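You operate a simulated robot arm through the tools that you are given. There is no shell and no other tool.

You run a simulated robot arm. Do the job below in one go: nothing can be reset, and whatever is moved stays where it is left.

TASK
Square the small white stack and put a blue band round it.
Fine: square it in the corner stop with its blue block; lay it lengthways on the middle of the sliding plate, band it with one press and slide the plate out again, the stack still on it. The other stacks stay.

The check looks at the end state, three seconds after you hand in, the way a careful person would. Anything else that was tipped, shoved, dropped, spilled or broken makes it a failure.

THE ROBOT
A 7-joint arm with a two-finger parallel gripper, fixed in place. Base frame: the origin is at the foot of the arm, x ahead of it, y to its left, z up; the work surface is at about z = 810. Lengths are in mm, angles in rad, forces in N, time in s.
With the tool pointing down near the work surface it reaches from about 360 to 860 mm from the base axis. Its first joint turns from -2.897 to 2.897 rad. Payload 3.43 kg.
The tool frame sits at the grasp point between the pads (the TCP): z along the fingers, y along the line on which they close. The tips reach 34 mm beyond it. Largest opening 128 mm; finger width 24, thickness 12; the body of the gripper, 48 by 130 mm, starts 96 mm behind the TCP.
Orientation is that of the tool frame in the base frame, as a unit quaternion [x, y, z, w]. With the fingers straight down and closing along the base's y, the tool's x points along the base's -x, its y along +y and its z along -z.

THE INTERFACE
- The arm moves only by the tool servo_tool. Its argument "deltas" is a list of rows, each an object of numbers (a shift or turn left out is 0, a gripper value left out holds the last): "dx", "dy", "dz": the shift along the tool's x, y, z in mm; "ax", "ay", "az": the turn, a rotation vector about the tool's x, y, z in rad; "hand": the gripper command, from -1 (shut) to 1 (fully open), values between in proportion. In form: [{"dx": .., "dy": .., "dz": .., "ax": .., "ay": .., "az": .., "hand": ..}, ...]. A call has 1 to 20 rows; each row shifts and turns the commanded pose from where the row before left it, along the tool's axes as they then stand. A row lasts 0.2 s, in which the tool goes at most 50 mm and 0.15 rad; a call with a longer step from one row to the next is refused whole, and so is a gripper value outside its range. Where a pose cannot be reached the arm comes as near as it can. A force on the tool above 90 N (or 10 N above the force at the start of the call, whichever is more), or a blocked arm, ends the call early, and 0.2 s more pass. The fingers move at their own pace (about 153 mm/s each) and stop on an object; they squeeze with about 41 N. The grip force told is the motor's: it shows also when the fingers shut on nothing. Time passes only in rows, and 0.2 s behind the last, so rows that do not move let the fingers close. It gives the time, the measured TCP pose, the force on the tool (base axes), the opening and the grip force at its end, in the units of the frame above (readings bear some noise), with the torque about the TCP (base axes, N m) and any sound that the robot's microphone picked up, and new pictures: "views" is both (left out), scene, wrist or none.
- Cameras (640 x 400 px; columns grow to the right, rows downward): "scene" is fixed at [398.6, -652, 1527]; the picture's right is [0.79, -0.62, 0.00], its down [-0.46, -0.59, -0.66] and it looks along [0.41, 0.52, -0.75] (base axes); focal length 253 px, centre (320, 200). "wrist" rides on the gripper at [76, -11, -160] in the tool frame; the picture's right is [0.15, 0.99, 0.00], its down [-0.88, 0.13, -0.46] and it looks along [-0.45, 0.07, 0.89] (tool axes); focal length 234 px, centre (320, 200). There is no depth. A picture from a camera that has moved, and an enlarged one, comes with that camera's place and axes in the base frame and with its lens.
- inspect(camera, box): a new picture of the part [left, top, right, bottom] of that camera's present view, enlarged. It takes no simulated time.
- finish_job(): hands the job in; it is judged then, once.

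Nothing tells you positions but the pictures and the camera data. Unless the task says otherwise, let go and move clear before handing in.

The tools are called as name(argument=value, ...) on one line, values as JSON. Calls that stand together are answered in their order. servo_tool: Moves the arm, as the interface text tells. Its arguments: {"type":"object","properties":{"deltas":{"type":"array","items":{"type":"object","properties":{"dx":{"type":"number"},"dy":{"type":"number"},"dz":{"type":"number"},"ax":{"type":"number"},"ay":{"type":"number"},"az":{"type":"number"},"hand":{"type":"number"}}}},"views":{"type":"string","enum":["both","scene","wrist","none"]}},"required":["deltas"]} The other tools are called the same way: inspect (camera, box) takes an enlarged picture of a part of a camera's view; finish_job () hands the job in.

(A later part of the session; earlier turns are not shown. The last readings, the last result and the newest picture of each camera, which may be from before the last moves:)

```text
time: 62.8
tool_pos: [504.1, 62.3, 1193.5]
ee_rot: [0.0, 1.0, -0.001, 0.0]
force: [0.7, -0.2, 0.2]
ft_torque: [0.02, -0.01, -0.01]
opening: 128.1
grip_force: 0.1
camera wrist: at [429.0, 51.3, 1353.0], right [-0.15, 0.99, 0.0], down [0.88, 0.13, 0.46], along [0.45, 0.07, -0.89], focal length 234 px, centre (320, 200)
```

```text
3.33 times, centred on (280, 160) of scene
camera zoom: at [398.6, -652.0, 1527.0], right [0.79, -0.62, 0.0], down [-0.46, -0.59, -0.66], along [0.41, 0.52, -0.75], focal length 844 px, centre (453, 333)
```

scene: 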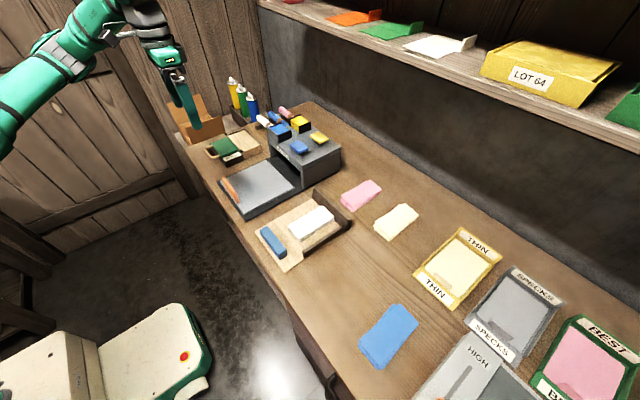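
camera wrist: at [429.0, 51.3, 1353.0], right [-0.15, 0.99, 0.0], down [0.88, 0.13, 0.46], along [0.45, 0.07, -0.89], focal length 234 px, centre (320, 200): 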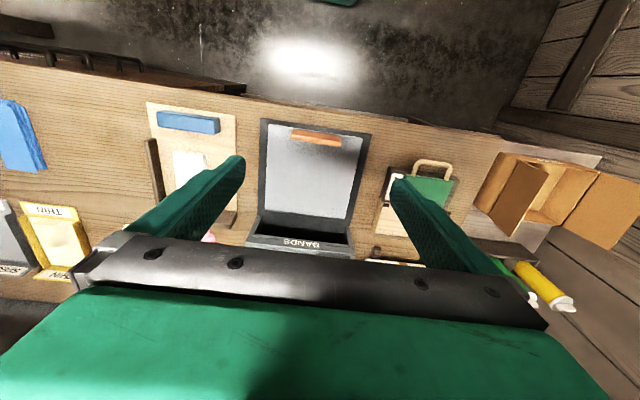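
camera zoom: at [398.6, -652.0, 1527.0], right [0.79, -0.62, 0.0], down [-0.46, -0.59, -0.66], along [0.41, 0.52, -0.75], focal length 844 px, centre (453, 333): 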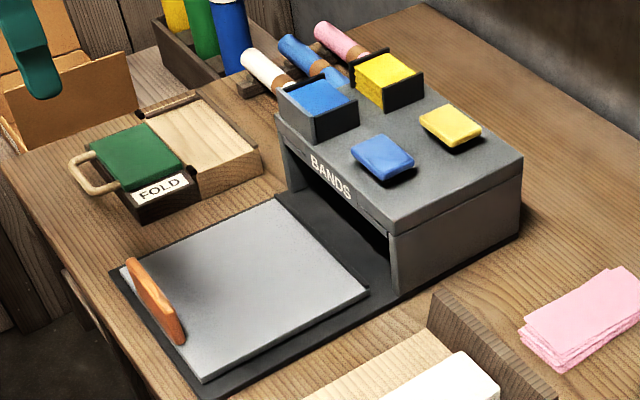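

inspect(camera="wrist", box=[255, 110, 385, 250])

inspect(camera="scene", box=[265, 105, 345, 185])

inspect(camera="scene", box=[215, 150, 305, 220])

```text
2.86 times, centred on (320, 180) of wrist
camera zoom: at [429.0, 51.3, 1353.0], right [-0.15, 0.99, 0.0], down [0.88, 0.13, 0.46], along [0.45, 0.07, -0.89], focal length 669 px, centre (320, 257)
```

zoom: 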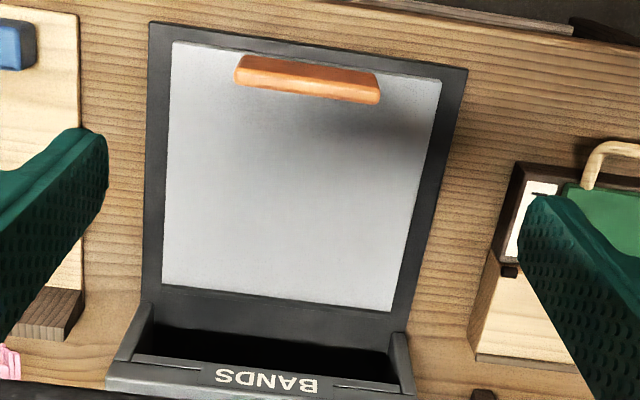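

```text
5.00 times, centred on (305, 145) of scene
camera zoom: at [398.6, -652.0, 1527.0], right [0.79, -0.62, 0.0], down [-0.46, -0.59, -0.66], along [0.41, 0.52, -0.75], focal length 1267 px, centre (395, 475)
```

zoom: 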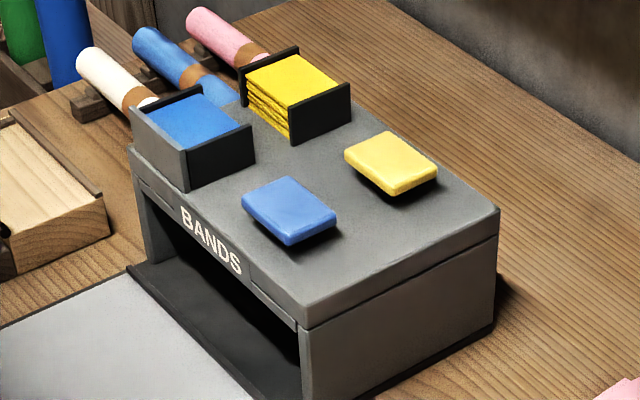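

```text
5.71 times, centred on (260, 185) of scene
camera zoom: at [398.6, -652.0, 1527.0], right [0.79, -0.62, 0.0], down [-0.46, -0.59, -0.66], along [0.41, 0.52, -0.75], focal length 1448 px, centre (663, 286)
```

zoom: 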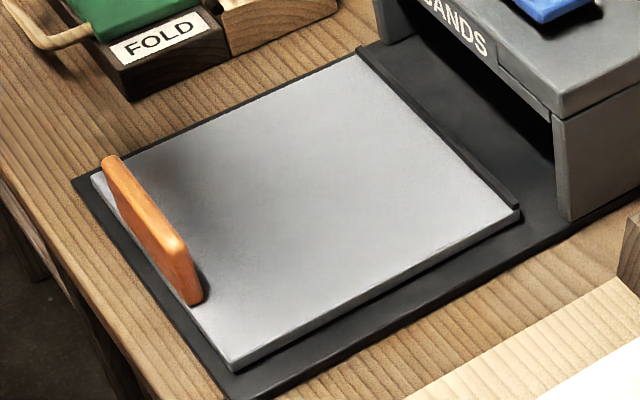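

The plate spans about x 529–744, y −45 to 165 (centre ≈ (637, 60)), with the handle at x≈535–548, y 7–114. The blue press pad is on the housing at about (818, 9, 942). Now I'll go above the squared stack to grip it.

servo_tool(deltas=[{"dx": -20.9, "dy": -31.8, "dz": 21.5, "hand": 0.45}, {"dx": -20.9, "dy": -31.8, "dz": 21.5}, {"dx": -20.9, "dy": -31.8, "dz": 21.5}, {"dx": -20.9, "dy": -31.8, "dz": 21.5}, {"dx": -20.9, "dy": -31.8, "dz": 21.5}, {"dx": -20.9, "dy": -31.8, "dz": 21.5}, {"dx": -20.9, "dy": -31.8, "dz": 21.5}, {"dx": -20.9, "dy": -31.8, "dz": 21.5}, {"dx": -20.9, "dy": -31.8, "dz": 21.5}, {}, {}])

inspect(camera="wrist", box=[200, 80, 440, 260])

inspect(camera="scene", box=[240, 170, 360, 270])

```text
time: 65.2
tool_pos: [695.6, -224.1, 1000.8]
ee_rot: [0.0, 1.0, 0.0, 0.0]
force: [0.4, 0.3, 0.2]
ft_torque: [-0.07, 0.03, 0.01]
opening: 92.7
grip_force: 0.1
camera wrist: at [620.2, -235.7, 1159.7], right [-0.15, 0.99, 0.0], down [0.88, 0.13, 0.46], along [0.45, 0.07, -0.89], focal length 234 px, centre (320, 200)
```

scene: 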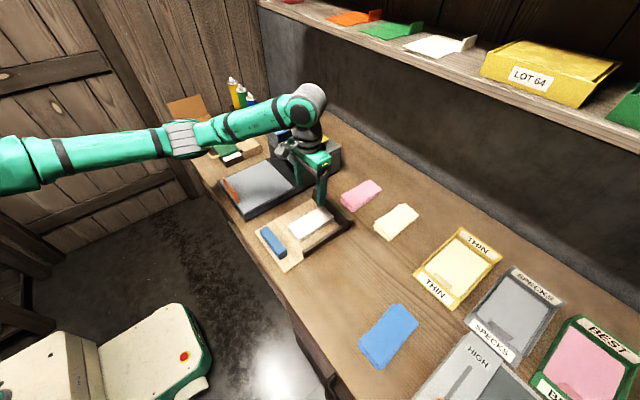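
wrist: 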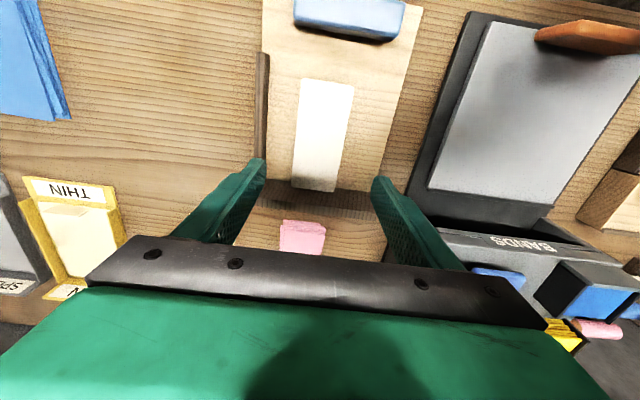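

```text
2.22 times, centred on (320, 170) of wrist
camera zoom: at [620.2, -235.7, 1159.7], right [-0.15, 0.99, 0.0], down [0.88, 0.13, 0.46], along [0.45, 0.07, -0.89], focal length 520 px, centre (320, 267)
```

zoom: 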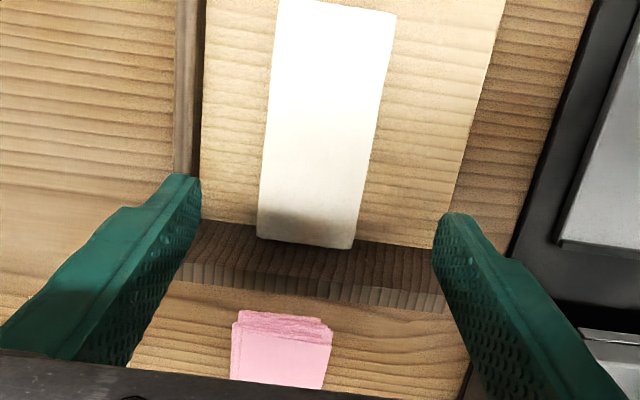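

```text
4.00 times, centred on (300, 220) of scene
camera zoom: at [398.6, -652.0, 1527.0], right [0.79, -0.62, 0.0], down [-0.46, -0.59, -0.66], along [0.41, 0.52, -0.75], focal length 1013 px, centre (400, 120)
```

zoom: 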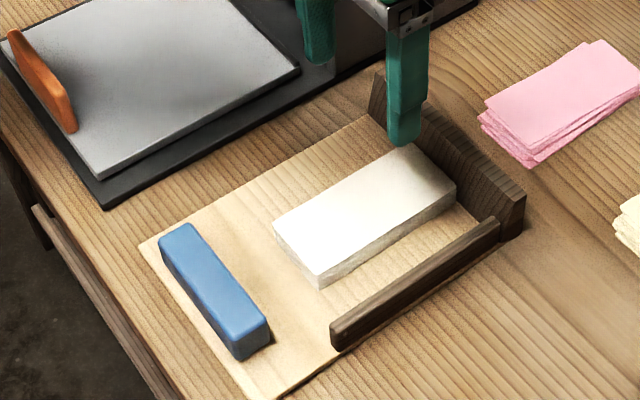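

The stack is centred at (694, −224), about 66 mm wide. I'll descend around it and grip.

servo_tool(deltas=[{"dx": 1, "dz": 40}, {"dz": 40}, {"dz": 35}, {"dz": 20}, {"dz": 6}, {"dz": 3}, {"dz": 2}, {}, {}])

inspect(camera="scene", box=[240, 170, 360, 270])

```text
time: 67.2
tool_pos: [693.6, -225.5, 855.1]
ee_rot: [0.0, 1.0, 0.0, 0.0]
force: [-0.8, -0.3, 0.0]
ft_torque: [0.0, 0.04, 0.02]
opening: 92.6
grip_force: 0.0
camera wrist: at [617.7, -235.5, 1014.9], right [-0.15, 0.99, 0.0], down [0.88, 0.13, 0.46], along [0.45, 0.07, -0.89], focal length 234 px, centre (320, 200)
```

scene: 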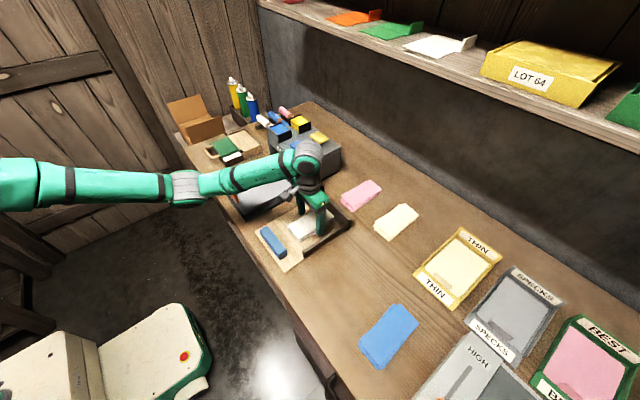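
wrist: 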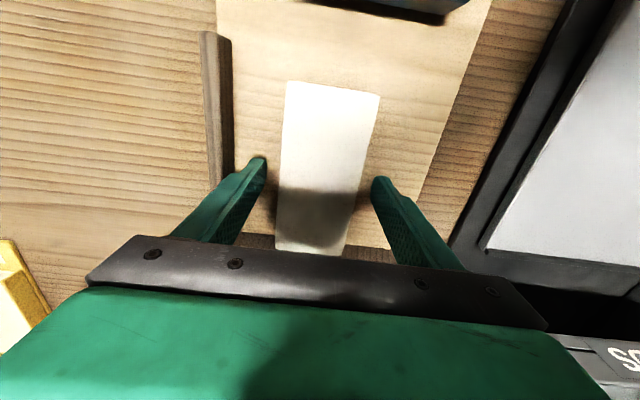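

```text
4.00 times, centred on (300, 220) of scene
camera zoom: at [398.6, -652.0, 1527.0], right [0.79, -0.62, 0.0], down [-0.46, -0.59, -0.66], along [0.41, 0.52, -0.75], focal length 1013 px, centre (400, 120)
```

zoom: 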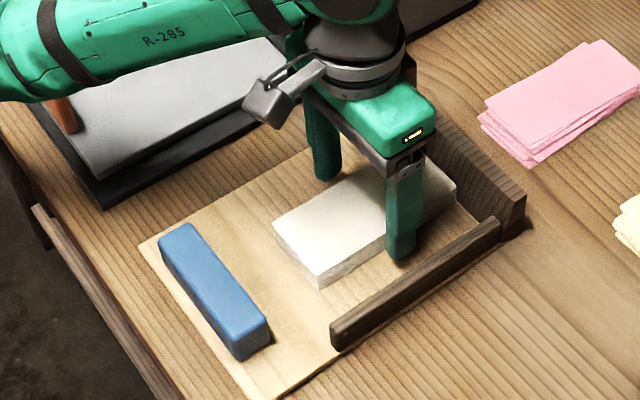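

servo_tool(deltas=[{"dz": 0.8}, {"hand": 0.3}, {"hand": 0.15}, {"hand": 0.08}, {"hand": 0}, {"hand": -1}, {}, {}, {"dx": 2, "dz": -2}, {"dx": 2, "dz": -5}, {"dz": -15}, {"dz": -30}, {"dz": -40}, {}])

inspect(camera="scene", box=[240, 150, 360, 270])

inspect(camera="wrist", box=[200, 60, 440, 260])

```text
time: 70.2
tool_pos: [689.2, -222.0, 947.7]
ee_rot: [-0.002, 1.0, 0.0, -0.001]
force: [-0.3, 0.1, -1.0]
ft_torque: [-0.04, -0.01, -0.01]
opening: 67.0
grip_force: 41.3
camera wrist: at [613.5, -233.1, 1106.2], right [-0.15, 0.99, 0.0], down [0.88, 0.13, 0.45], along [0.45, 0.07, -0.89], focal length 234 px, centre (320, 200)
```

scene: 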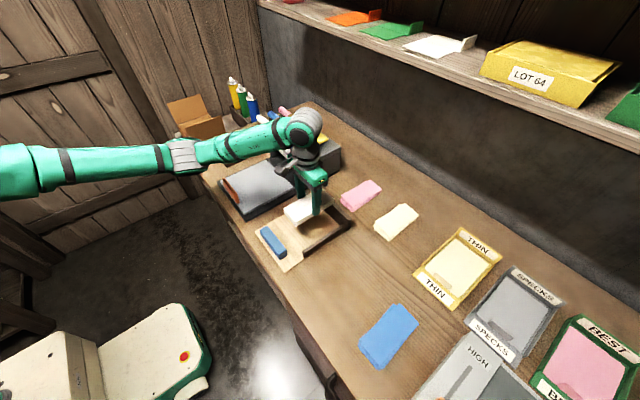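
wrist: 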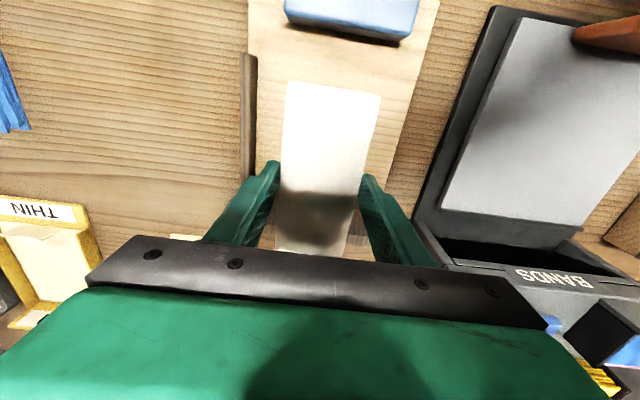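

```text
3.33 times, centred on (300, 210) of scene
camera zoom: at [398.6, -652.0, 1527.0], right [0.79, -0.62, 0.0], down [-0.46, -0.59, -0.66], along [0.41, 0.52, -0.75], focal length 844 px, centre (387, 167)
```

zoom: 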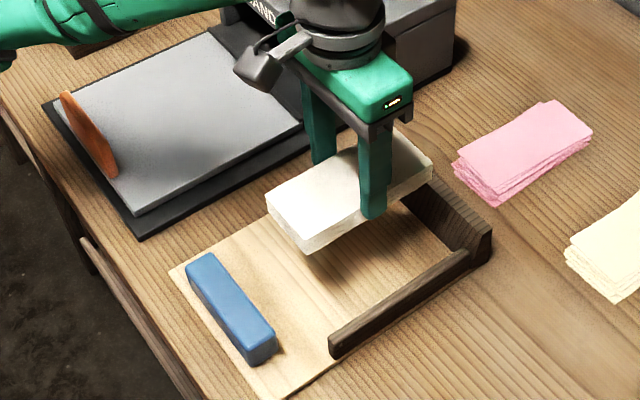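

```text
2.00 times, centred on (320, 160) of wrist
camera zoom: at [613.5, -233.1, 1106.2], right [-0.15, 0.99, 0.0], down [0.88, 0.13, 0.45], along [0.45, 0.07, -0.89], focal length 468 px, centre (320, 280)
```

zoom: 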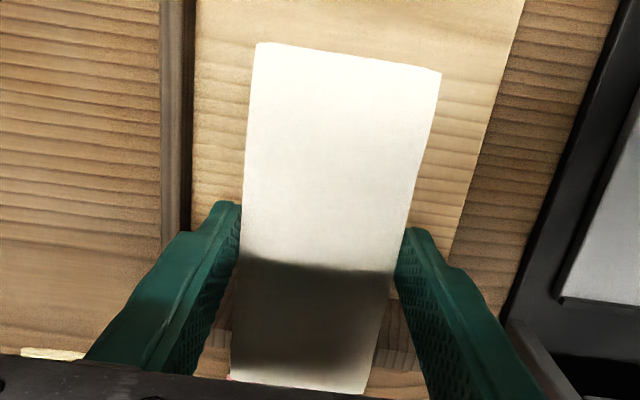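

The stack is lifted square and level. I'll carry it over the middle of the plate.

servo_tool(deltas=[{"dz": -15, "dx": 15}, {"dx": 16, "dy": 20}, {"dx": 7, "dy": 44}, {"dx": 7, "dy": 44}, {"dx": 7, "dy": 44}, {"dy": 44}, {"dy": 44}, {"dy": 44}, {}, {}])

inspect(camera="scene", box=[200, 110, 340, 230])

inspect(camera="wrist", box=[180, 0, 480, 260])

```text
time: 72.4
tool_pos: [638.8, 58.2, 962.5]
ee_rot: [0.001, 1.0, -0.001, 0.001]
force: [0.0, -0.9, 0.4]
ft_torque: [0.02, 0.03, 0.0]
opening: 67.2
grip_force: 41.2
camera wrist: at [563.3, 48.1, 1121.6], right [-0.14, 0.99, 0.0], down [0.88, 0.13, 0.46], along [0.45, 0.07, -0.89], focal length 234 px, centre (320, 200)
```

scene: 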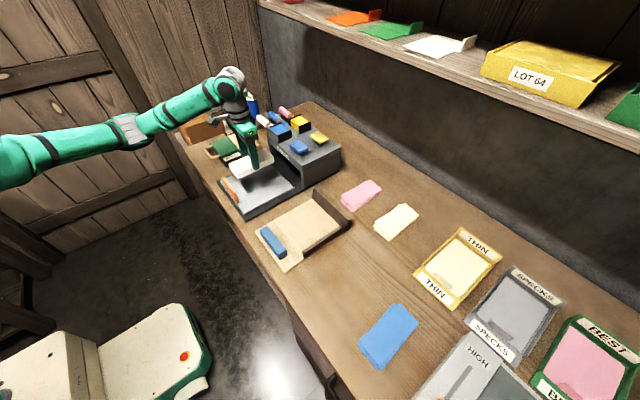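
wrist: 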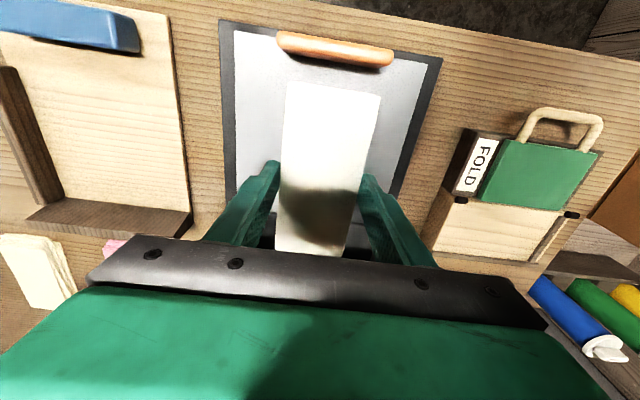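

```text
3.33 times, centred on (270, 170) of scene
camera zoom: at [398.6, -652.0, 1527.0], right [0.79, -0.62, 0.0], down [-0.46, -0.59, -0.66], along [0.41, 0.52, -0.75], focal length 844 px, centre (487, 300)
```

zoom: 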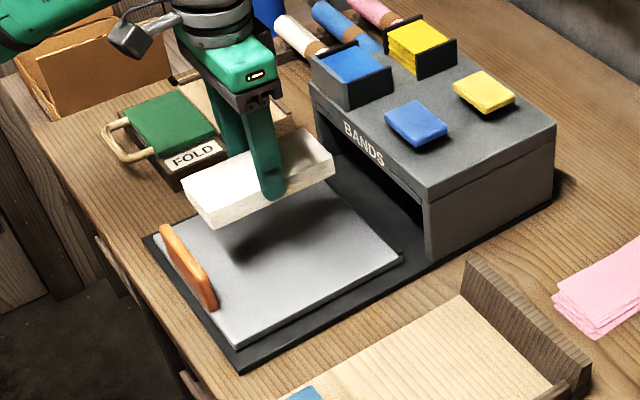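

```text
1.54 times, centred on (330, 130) of wrist
camera zoom: at [563.3, 48.1, 1121.6], right [-0.14, 0.99, 0.0], down [0.88, 0.13, 0.46], along [0.45, 0.07, -0.89], focal length 360 px, centre (305, 308)
```

zoom: 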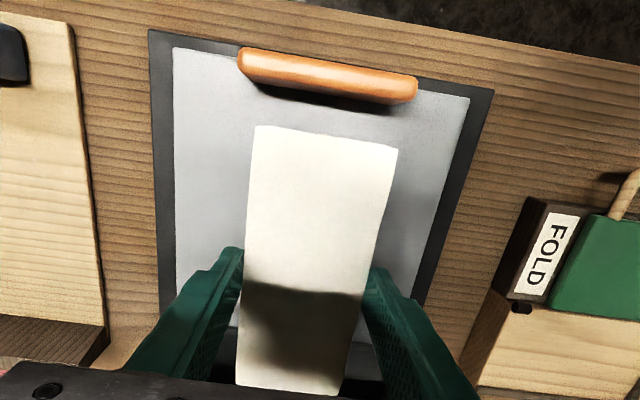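

Centred over the plate, with the stack's length along the slide direction. Lowering gently until it touches.

servo_tool(deltas=[{"dx": 1.5, "dz": 30}, {"dz": 35}, {"dz": 18}, {"dz": 6}, {}, {}])

inspect(camera="scene", box=[210, 140, 310, 220])

```text
time: 73.8
tool_pos: [635.0, 58.8, 874.0]
ee_rot: [0.0, 1.0, 0.0, -0.001]
force: [0.1, 0.1, -0.5]
ft_torque: [-0.02, -0.02, 0.0]
opening: 67.2
grip_force: 40.5
camera wrist: at [559.3, 48.5, 1032.6], right [-0.15, 0.99, 0.0], down [0.88, 0.13, 0.46], along [0.45, 0.07, -0.89], focal length 234 px, centre (320, 200)
```

scene: 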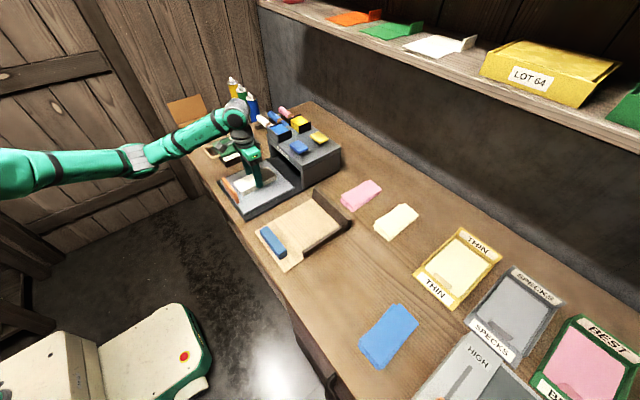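
wrist: 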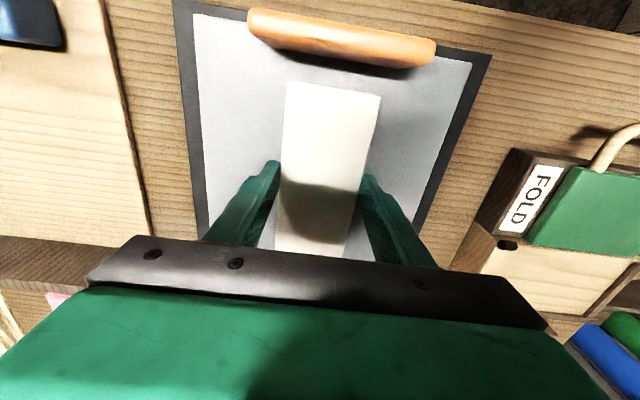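

```text
5.00 times, centred on (260, 180) of scene
camera zoom: at [398.6, -652.0, 1527.0], right [0.79, -0.62, 0.0], down [-0.46, -0.59, -0.66], along [0.41, 0.52, -0.75], focal length 1267 px, centre (620, 300)
```

zoom: 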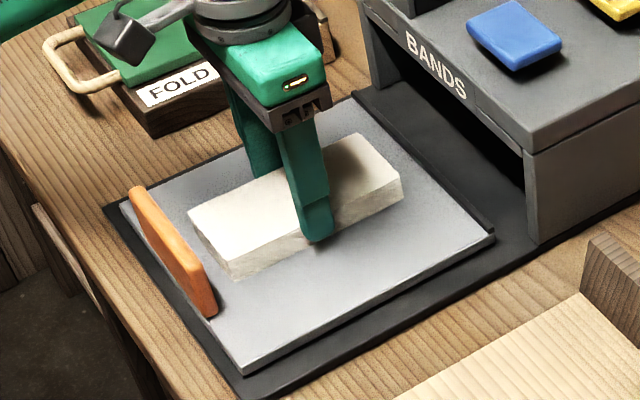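

servo_tool(deltas=[{"dx": -2, "dz": 2}, {"dz": 2}, {"dz": 2}, {"dz": 1}, {"dz": 1}, {"dz": 1}, {}], views="none")

servo_tool(deltas=[{"dz": 1}, {"dz": 1}, {}], views="none")

```text
time: 75.4
tool_pos: [636.7, 59.8, 865.2]
ee_rot: [0.0, 1.0, 0.0, 0.002]
force: [1.0, -4.0, 42.1]
ft_torque: [-0.23, -0.09, 0.01]
opening: 67.1
grip_force: 41.1
```

```text
time: 76.2
tool_pos: [635.9, 60.1, 862.3]
ee_rot: [0.0, 1.0, 0.0, 0.0]
force: [0.2, -3.3, 40.9]
ft_torque: [-0.14, -0.04, -0.04]
opening: 67.2
grip_force: 41.2
```

Contact came earlier than expected (42 N). Backing off slightly before releasing.

servo_tool(deltas=[{"dz": -0.7}, {}], views="none")

inspect(camera="scene", box=[210, 140, 310, 220])

```text
time: 76.8
tool_pos: [636.6, 60.3, 862.0]
ee_rot: [-0.001, 1.0, 0.0, 0.0]
force: [-1.8, 2.1, 26.9]
ft_torque: [-0.21, -0.92, 0.1]
opening: 67.0
grip_force: 41.2
```

```text
5.00 times, centred on (260, 180) of scene
camera zoom: at [398.6, -652.0, 1527.0], right [0.79, -0.62, 0.0], down [-0.46, -0.59, -0.66], along [0.41, 0.52, -0.75], focal length 1267 px, centre (620, 300)
```

zoom: 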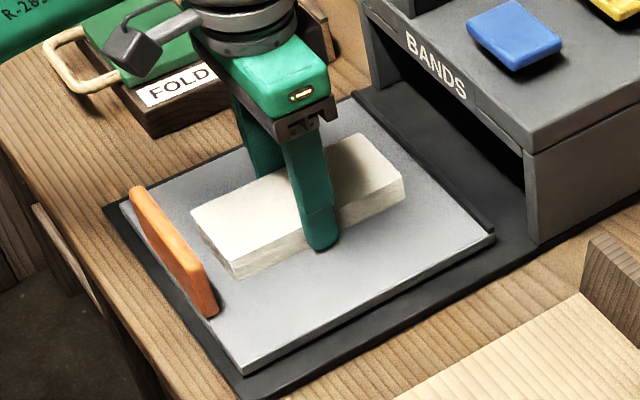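

servo_tool(deltas=[{"dz": -0.7}, {"dz": -0.4}, {}], views="none")

```text
time: 77.6
tool_pos: [637.1, 59.4, 862.3]
ee_rot: [0.001, 1.0, -0.001, -0.001]
force: [-0.2, 0.0, -1.3]
ft_torque: [-0.01, -0.02, -0.02]
opening: 67.1
grip_force: 41.1
```

Load relieved and the stack rests at plate level. Releasing and rising.

servo_tool(deltas=[{"dz": 0.3}, {"hand": 0.08}, {"hand": 0.12}, {"hand": 0.2}, {"hand": 0.35}, {}, {"dz": -10}, {"dz": -25}, {"dz": -40}, {"dz": -40}, {}])

inspect(camera="scene", box=[210, 120, 330, 220])

inspect(camera="wrist", box=[180, 0, 480, 260])

```text
time: 80.0
tool_pos: [636.8, 61.6, 979.8]
ee_rot: [0.0, 1.0, 0.0, 0.0]
force: [0.5, 0.1, 0.0]
ft_torque: [0.02, 0.04, 0.02]
opening: 86.4
grip_force: 0.2
camera wrist: at [561.4, 50.7, 1138.6], right [-0.15, 0.99, 0.0], down [0.88, 0.13, 0.46], along [0.45, 0.07, -0.89], focal length 234 px, centre (320, 200)
```

scene: 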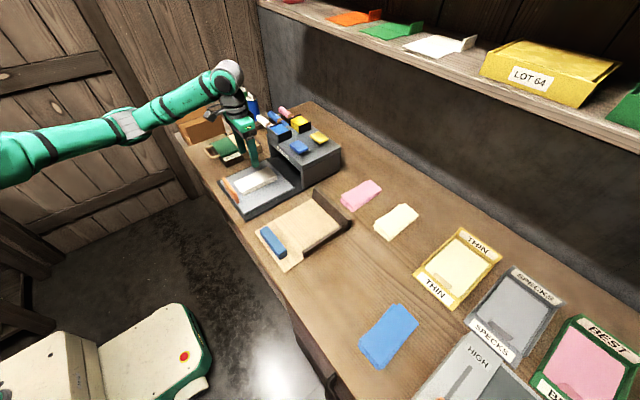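
wrist: 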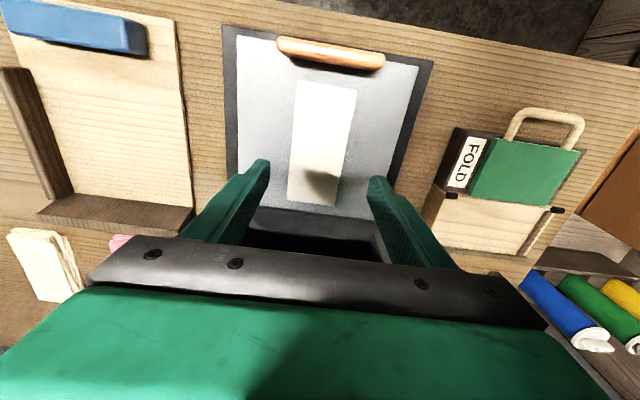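

```text
4.00 times, centred on (270, 170) of scene
camera zoom: at [398.6, -652.0, 1527.0], right [0.79, -0.62, 0.0], down [-0.46, -0.59, -0.66], along [0.41, 0.52, -0.75], focal length 1013 px, centre (520, 320)
```

zoom: 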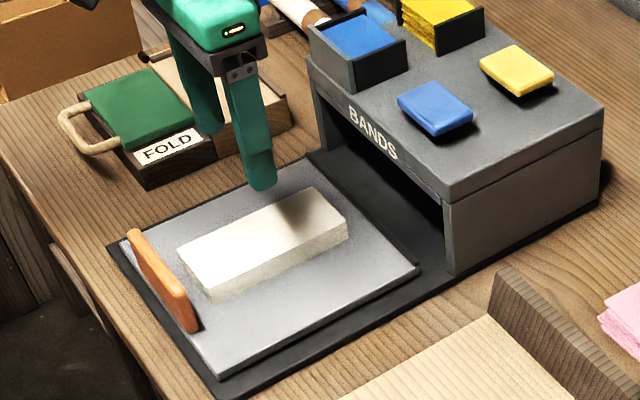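

```text
1.54 times, centred on (330, 130) of wrist
camera zoom: at [561.4, 50.7, 1138.6], right [-0.15, 0.99, 0.0], down [0.88, 0.13, 0.46], along [0.45, 0.07, -0.89], focal length 360 px, centre (305, 308)
```

zoom: 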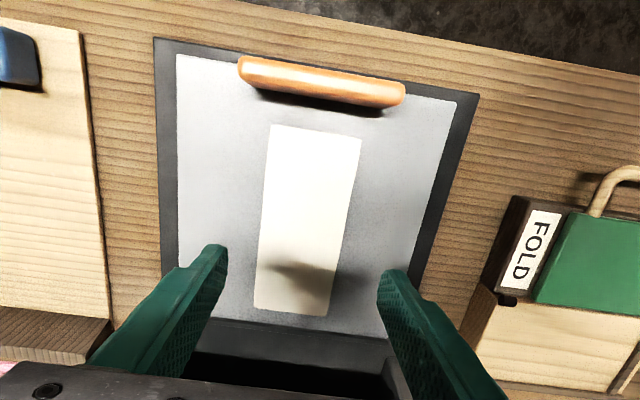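

The stack lies square and central on the plate, clear of the handle. Next I'll go behind the orange handle with closed fingers to slide the plate in.

servo_tool(deltas=[{"dx": 44, "hand": -1}, {"dx": 44}, {"dx": 44}, {"dy": -1}, {"dz": 40}, {"dz": 40}, {}, {}])

inspect(camera="scene", box=[200, 130, 300, 220])

inspect(camera="wrist", box=[200, 60, 460, 260])

```text
time: 81.8
tool_pos: [505.1, 57.8, 898.3]
ee_rot: [0.0, 1.0, 0.0, 0.0]
force: [0.6, -0.4, -0.6]
ft_torque: [-0.04, 0.01, 0.01]
opening: 0.0
grip_force: 32.4
camera wrist: at [429.8, 47.9, 1057.2], right [-0.15, 0.99, 0.0], down [0.88, 0.13, 0.46], along [0.45, 0.07, -0.89], focal length 234 px, centre (320, 200)
```

scene: 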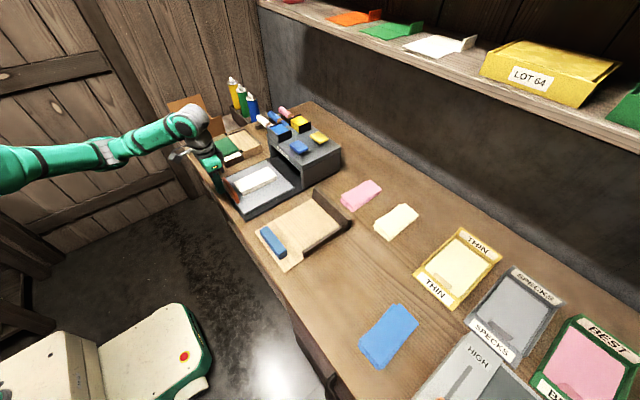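
wrist: 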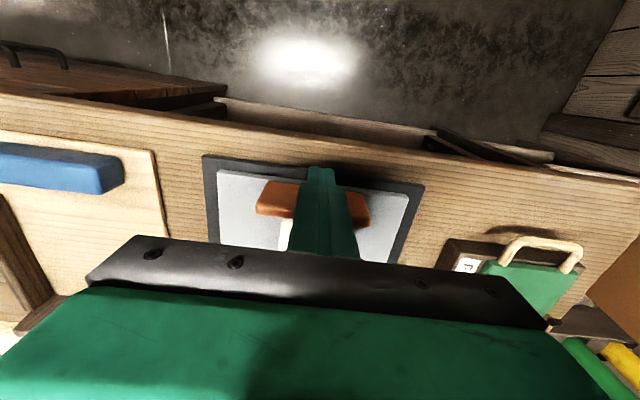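

```text
4.44 times, centred on (250, 175) of scene
camera zoom: at [398.6, -652.0, 1527.0], right [0.79, -0.62, 0.0], down [-0.46, -0.59, -0.66], along [0.41, 0.52, -0.75], focal length 1126 px, centre (631, 311)
```

zoom: 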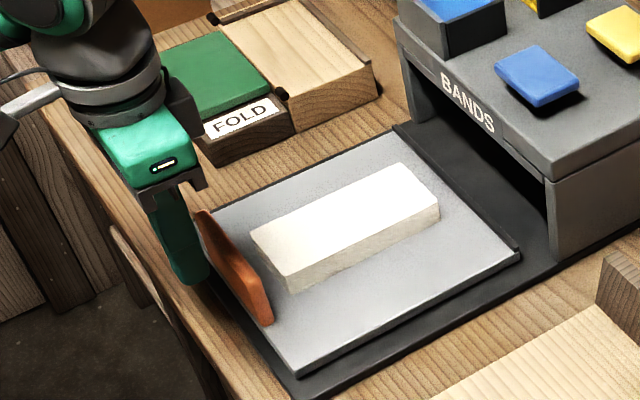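

```text
2.00 times, centred on (330, 160) of wrist
camera zoom: at [429.8, 47.9, 1057.2], right [-0.15, 0.99, 0.0], down [0.88, 0.13, 0.46], along [0.45, 0.07, -0.89], focal length 468 px, centre (300, 280)
```

zoom: 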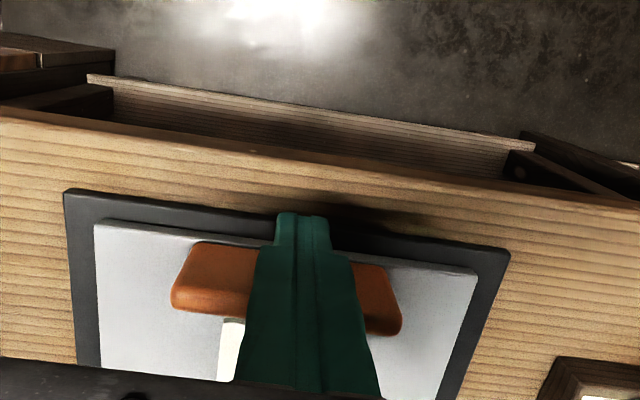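

servo_tool(deltas=[{"dz": 15}, {"dz": 10, "dy": 2}, {}, {"dx": -4}, {"dx": -4}, {"dx": -4}, {"dx": -4}, {"dx": -4}, {}], views="none")

inspect(camera="scene", box=[200, 130, 300, 220])

```text
time: 83.8
tool_pos: [525.7, 61.4, 872.9]
ee_rot: [0.0, 1.0, -0.001, 0.0]
force: [-1.3, -0.3, 0.0]
ft_torque: [0.0, 0.03, -0.02]
opening: 0.2
grip_force: 32.9
```

```text
4.44 times, centred on (250, 175) of scene
camera zoom: at [398.6, -652.0, 1527.0], right [0.79, -0.62, 0.0], down [-0.46, -0.59, -0.66], along [0.41, 0.52, -0.75], focal length 1126 px, centre (631, 311)
```

zoom: 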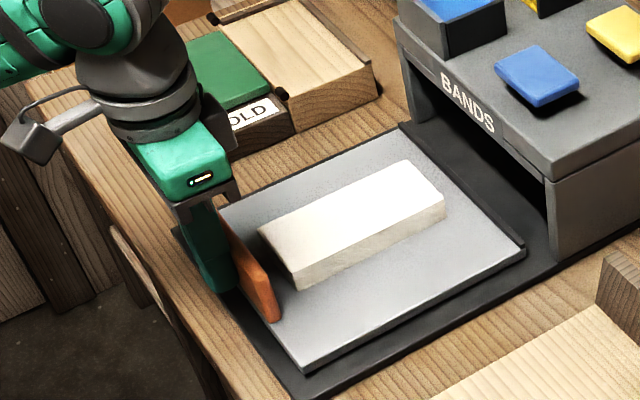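

The plate slides easily with the stack riding on it. I'll keep pushing smoothly.

servo_tool(deltas=[{"dx": -3}, {"dx": -4}, {"dx": -5}, {"dx": -5}, {"dx": -5}, {"dx": -5}, {"dx": -5}, {"dx": -5}, {"dx": -5}, {"dx": -5}, {"dx": -5}, {"dx": -5}, {"dx": -5}, {"dx": -5}, {"dx": -5}, {"dx": -5}, {"dx": -4}, {"dx": -3}, {"dx": -2}, {}], views="none")

inspect(camera="scene", box=[210, 110, 330, 210])

```text
time: 88.0
tool_pos: [611.3, 59.8, 874.1]
ee_rot: [0.0, 1.0, 0.0, 0.0]
force: [-0.1, -0.5, -0.7]
ft_torque: [0.03, 0.01, -0.03]
opening: 0.0
grip_force: 32.9
```

```text
4.00 times, centred on (270, 160) of scene
camera zoom: at [398.6, -652.0, 1527.0], right [0.79, -0.62, 0.0], down [-0.46, -0.59, -0.66], along [0.41, 0.52, -0.75], focal length 1013 px, centre (520, 360)
```

zoom: 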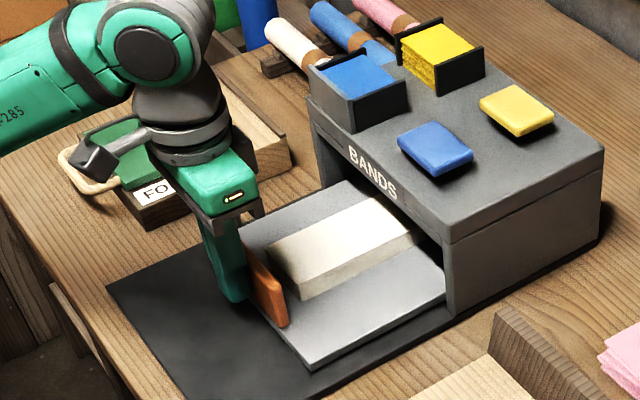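

servo_tool(deltas=[{"dx": -2}, {"dx": -4}, {"dx": -5}, {"dx": -5}, {"dx": -5}, {"dx": -5}, {"dx": -5}, {"dx": -5}, {"dx": -5}, {"dx": -5}, {"dx": -5}, {"dx": -5}, {"dx": -4}, {"dx": -3}, {"dx": -2}, {}], views="none")

inspect(camera="scene", box=[210, 110, 330, 210])

```text
time: 91.4
tool_pos: [676.8, 59.7, 872.7]
ee_rot: [0.0, 1.0, 0.0, 0.0]
force: [-0.2, -0.1, -0.1]
ft_torque: [-0.02, 0.01, 0.0]
opening: 0.0
grip_force: 32.8
```

```text
4.00 times, centred on (270, 160) of scene
camera zoom: at [398.6, -652.0, 1527.0], right [0.79, -0.62, 0.0], down [-0.46, -0.59, -0.66], along [0.41, 0.52, -0.75], focal length 1013 px, centre (520, 360)
```

zoom: 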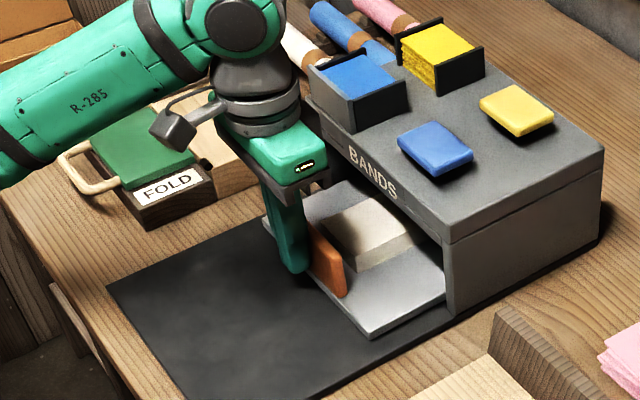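

servo_tool(deltas=[{"dx": -2}, {"dx": -4}, {"dx": -4}, {"dx": -4}, {"dx": -4}, {"dx": -4}, {"dx": -4}, {"dx": -4}, {"dx": -3}, {"dx": -2}, {}], views="none")

inspect(camera="scene", box=[210, 110, 330, 210])

```text
time: 93.8
tool_pos: [708.8, 61.1, 872.8]
ee_rot: [0.0, 1.0, 0.001, -0.002]
force: [-34.6, 7.5, 0.2]
ft_torque: [0.02, -0.23, 0.14]
opening: 0.1
grip_force: 32.6
```

```text
4.00 times, centred on (270, 160) of scene
camera zoom: at [398.6, -652.0, 1527.0], right [0.79, -0.62, 0.0], down [-0.46, -0.59, -0.66], along [0.41, 0.52, -0.75], focal length 1013 px, centre (520, 360)
```

zoom: 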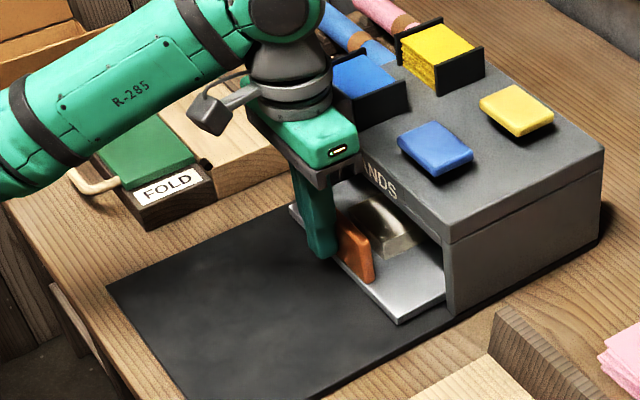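

There's resistance at x≈709. I'll ease back at once and check whether it's the end stop or the hand near the band bin.

servo_tool(deltas=[{"dx": 3}, {}])

inspect(camera="scene", box=[250, 100, 330, 180])

inspect(camera="wrist", box=[180, 60, 560, 300])

```text
time: 94.4
tool_pos: [708.6, 60.2, 873.8]
ee_rot: [0.001, 1.0, 0.0, 0.001]
force: [-5.3, -0.1, -2.1]
ft_torque: [0.04, 0.21, -0.03]
opening: 0.0
grip_force: 33.3
camera wrist: at [632.2, 49.9, 1033.2], right [-0.15, 0.99, 0.0], down [0.88, 0.13, 0.46], along [0.45, 0.07, -0.89], focal length 234 px, centre (320, 200)
```

scene: 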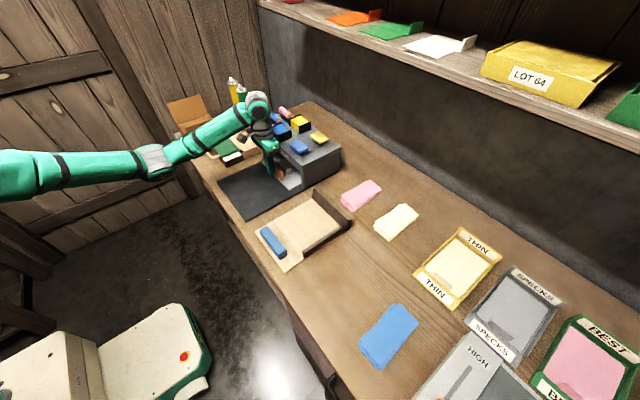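
wrist: 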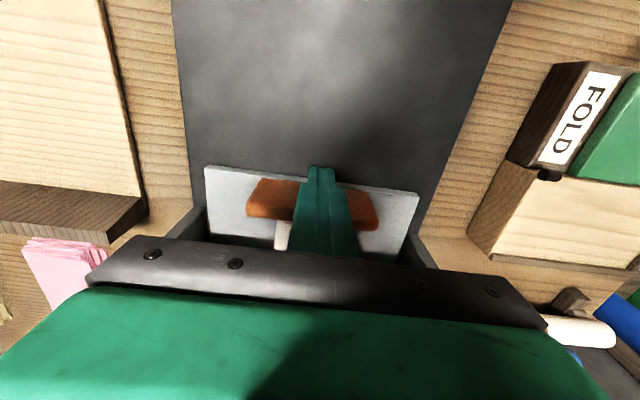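

```text
5.00 times, centred on (290, 140) of scene
camera zoom: at [398.6, -652.0, 1527.0], right [0.79, -0.62, 0.0], down [-0.46, -0.59, -0.66], along [0.41, 0.52, -0.75], focal length 1267 px, centre (470, 500)
```

zoom: 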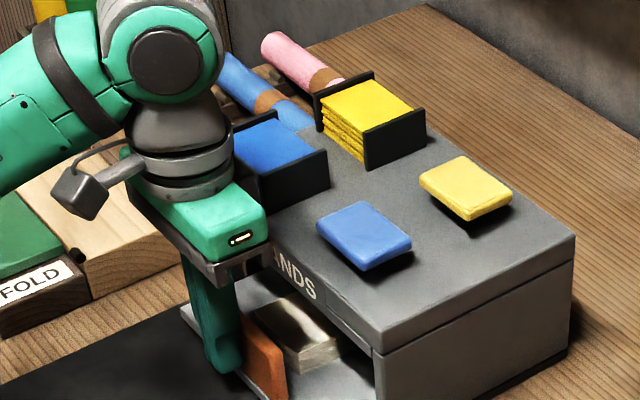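

```text
1.67 times, centred on (370, 180) of wrist
camera zoom: at [632.2, 49.9, 1033.2], right [-0.15, 0.99, 0.0], down [0.88, 0.13, 0.46], along [0.45, 0.07, -0.89], focal length 390 px, centre (237, 233)
```

zoom: 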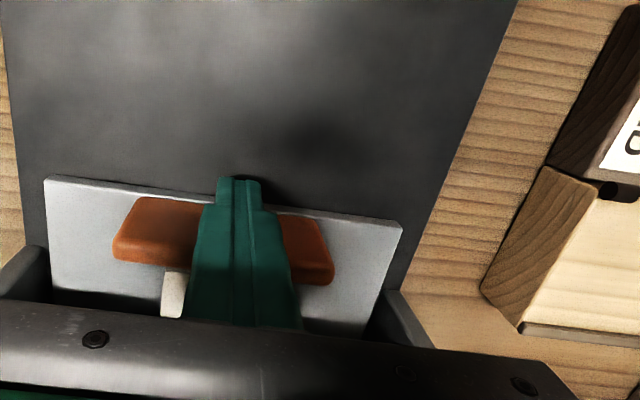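

The forces fit the plate reaching its end stop: the stack is now centred under the band head (x≈822). I'll back off and see that the plate stays in.

servo_tool(deltas=[{"dx": 3}, {"dx": 5}, {"dx": 10}, {"dx": 15}, {"dx": 15}, {"dz": -30}, {"dz": -40}, {"dz": -40}, {"dz": -40}, {}])

inspect(camera="scene", box=[230, 100, 350, 200])

inspect(camera="wrist", box=[180, 60, 500, 260])

```text
time: 96.6
tool_pos: [660.2, 60.5, 1022.6]
ee_rot: [0.0, 1.0, 0.0, -0.001]
force: [-0.6, -0.9, 0.4]
ft_torque: [0.01, -0.01, 0.01]
opening: 0.0
grip_force: 32.9
camera wrist: at [584.8, 50.2, 1181.7], right [-0.15, 0.99, 0.0], down [0.88, 0.13, 0.46], along [0.45, 0.07, -0.89], focal length 234 px, centre (320, 200)
```

scene: 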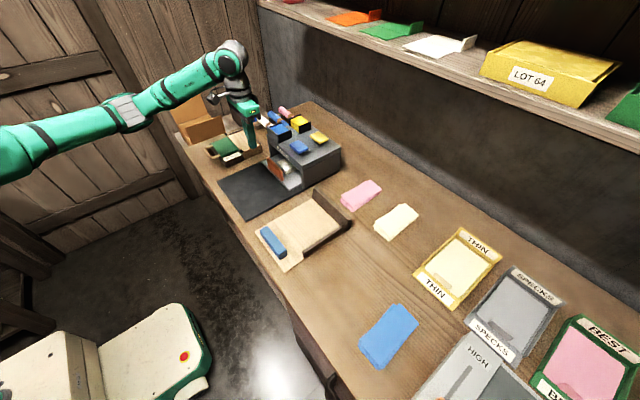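
wrist: 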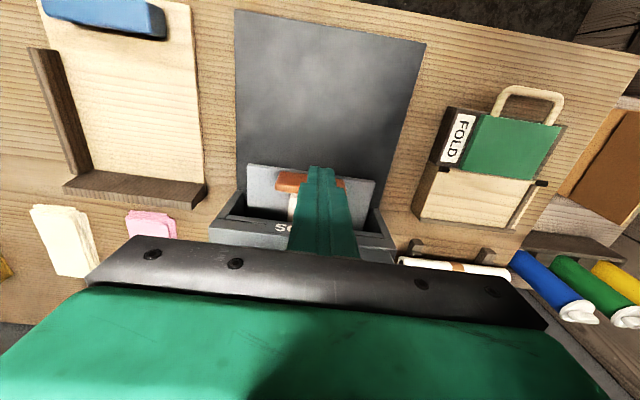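

```text
4.00 times, centred on (290, 150) of scene
camera zoom: at [398.6, -652.0, 1527.0], right [0.79, -0.62, 0.0], down [-0.46, -0.59, -0.66], along [0.41, 0.52, -0.75], focal length 1013 px, centre (440, 400)
```

zoom: 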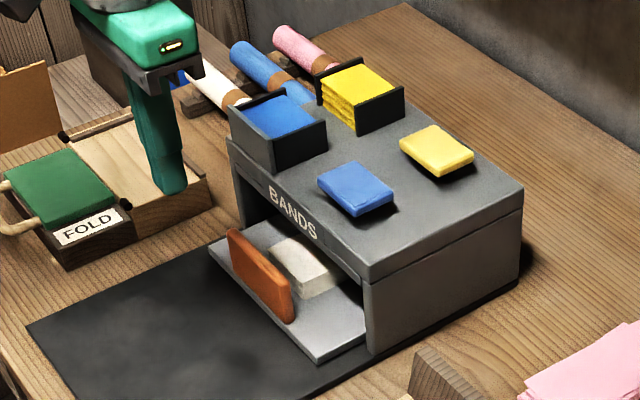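

```text
2.00 times, centred on (340, 160) of wrist
camera zoom: at [584.8, 50.2, 1181.7], right [-0.15, 0.99, 0.0], down [0.88, 0.13, 0.46], along [0.45, 0.07, -0.89], focal length 468 px, centre (280, 280)
```

zoom: 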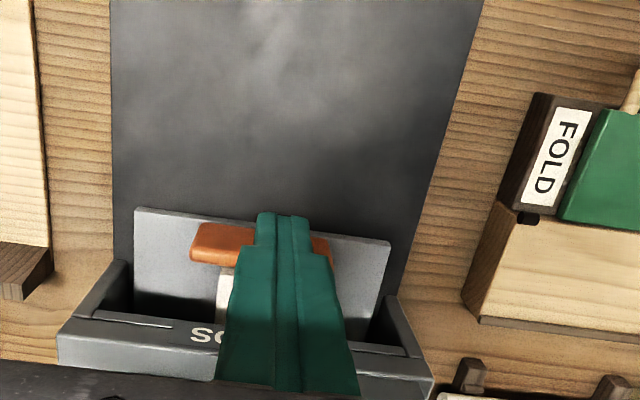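

The plate stays fully in. Now I'll rise and open the fingers to get a clear view of the blue press pad.

servo_tool(deltas=[{"dz": -40, "hand": 1}, {"dz": -40}, {"dz": -40, "dy": -20}, {"dz": -30, "dy": -20, "dx": -10}, {}, {}])

inspect(camera="wrist", box=[240, 120, 400, 240])

inspect(camera="scene", box=[270, 110, 350, 180])

```text
time: 98.0
tool_pos: [671.2, 21.4, 1175.7]
ee_rot: [0.0, 1.0, -0.001, 0.0]
force: [0.3, -1.2, 0.0]
ft_torque: [-0.01, -0.04, 0.01]
opening: 128.1
grip_force: 0.0
camera wrist: at [595.5, 10.7, 1334.0], right [-0.15, 0.99, 0.0], down [0.88, 0.13, 0.46], along [0.45, 0.07, -0.89], focal length 234 px, centre (320, 200)
```

scene: 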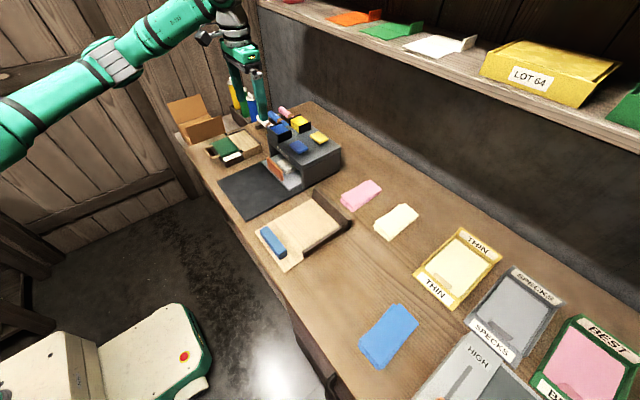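
wrist: 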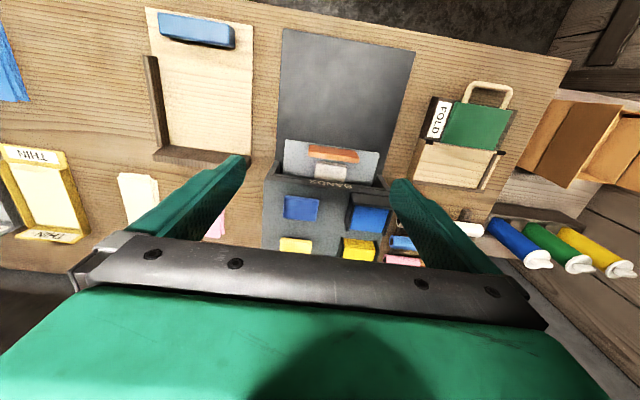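

```text
3.33 times, centred on (320, 180) of wrist
camera zoom: at [595.5, 10.7, 1334.0], right [-0.15, 0.99, 0.0], down [0.88, 0.13, 0.46], along [0.45, 0.07, -0.89], focal length 781 px, centre (320, 267)
```

zoom: 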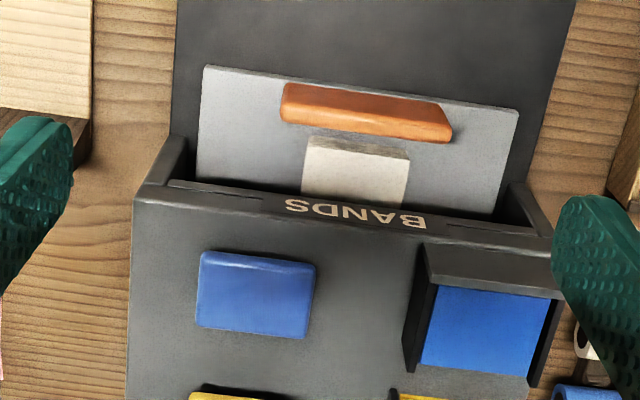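

```text
5.71 times, centred on (310, 145) of scene
camera zoom: at [398.6, -652.0, 1527.0], right [0.79, -0.62, 0.0], down [-0.46, -0.59, -0.66], along [0.41, 0.52, -0.75], focal length 1448 px, centre (377, 514)
```

zoom: 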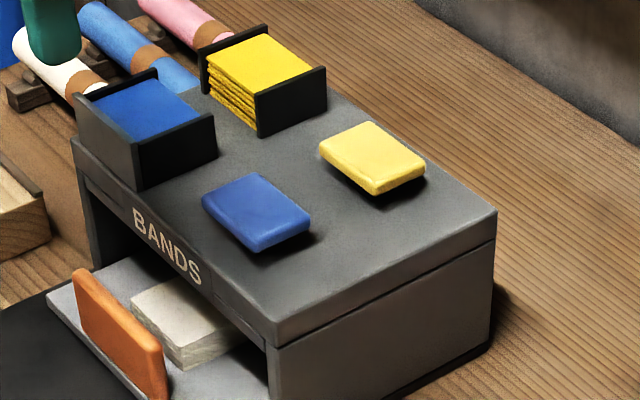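

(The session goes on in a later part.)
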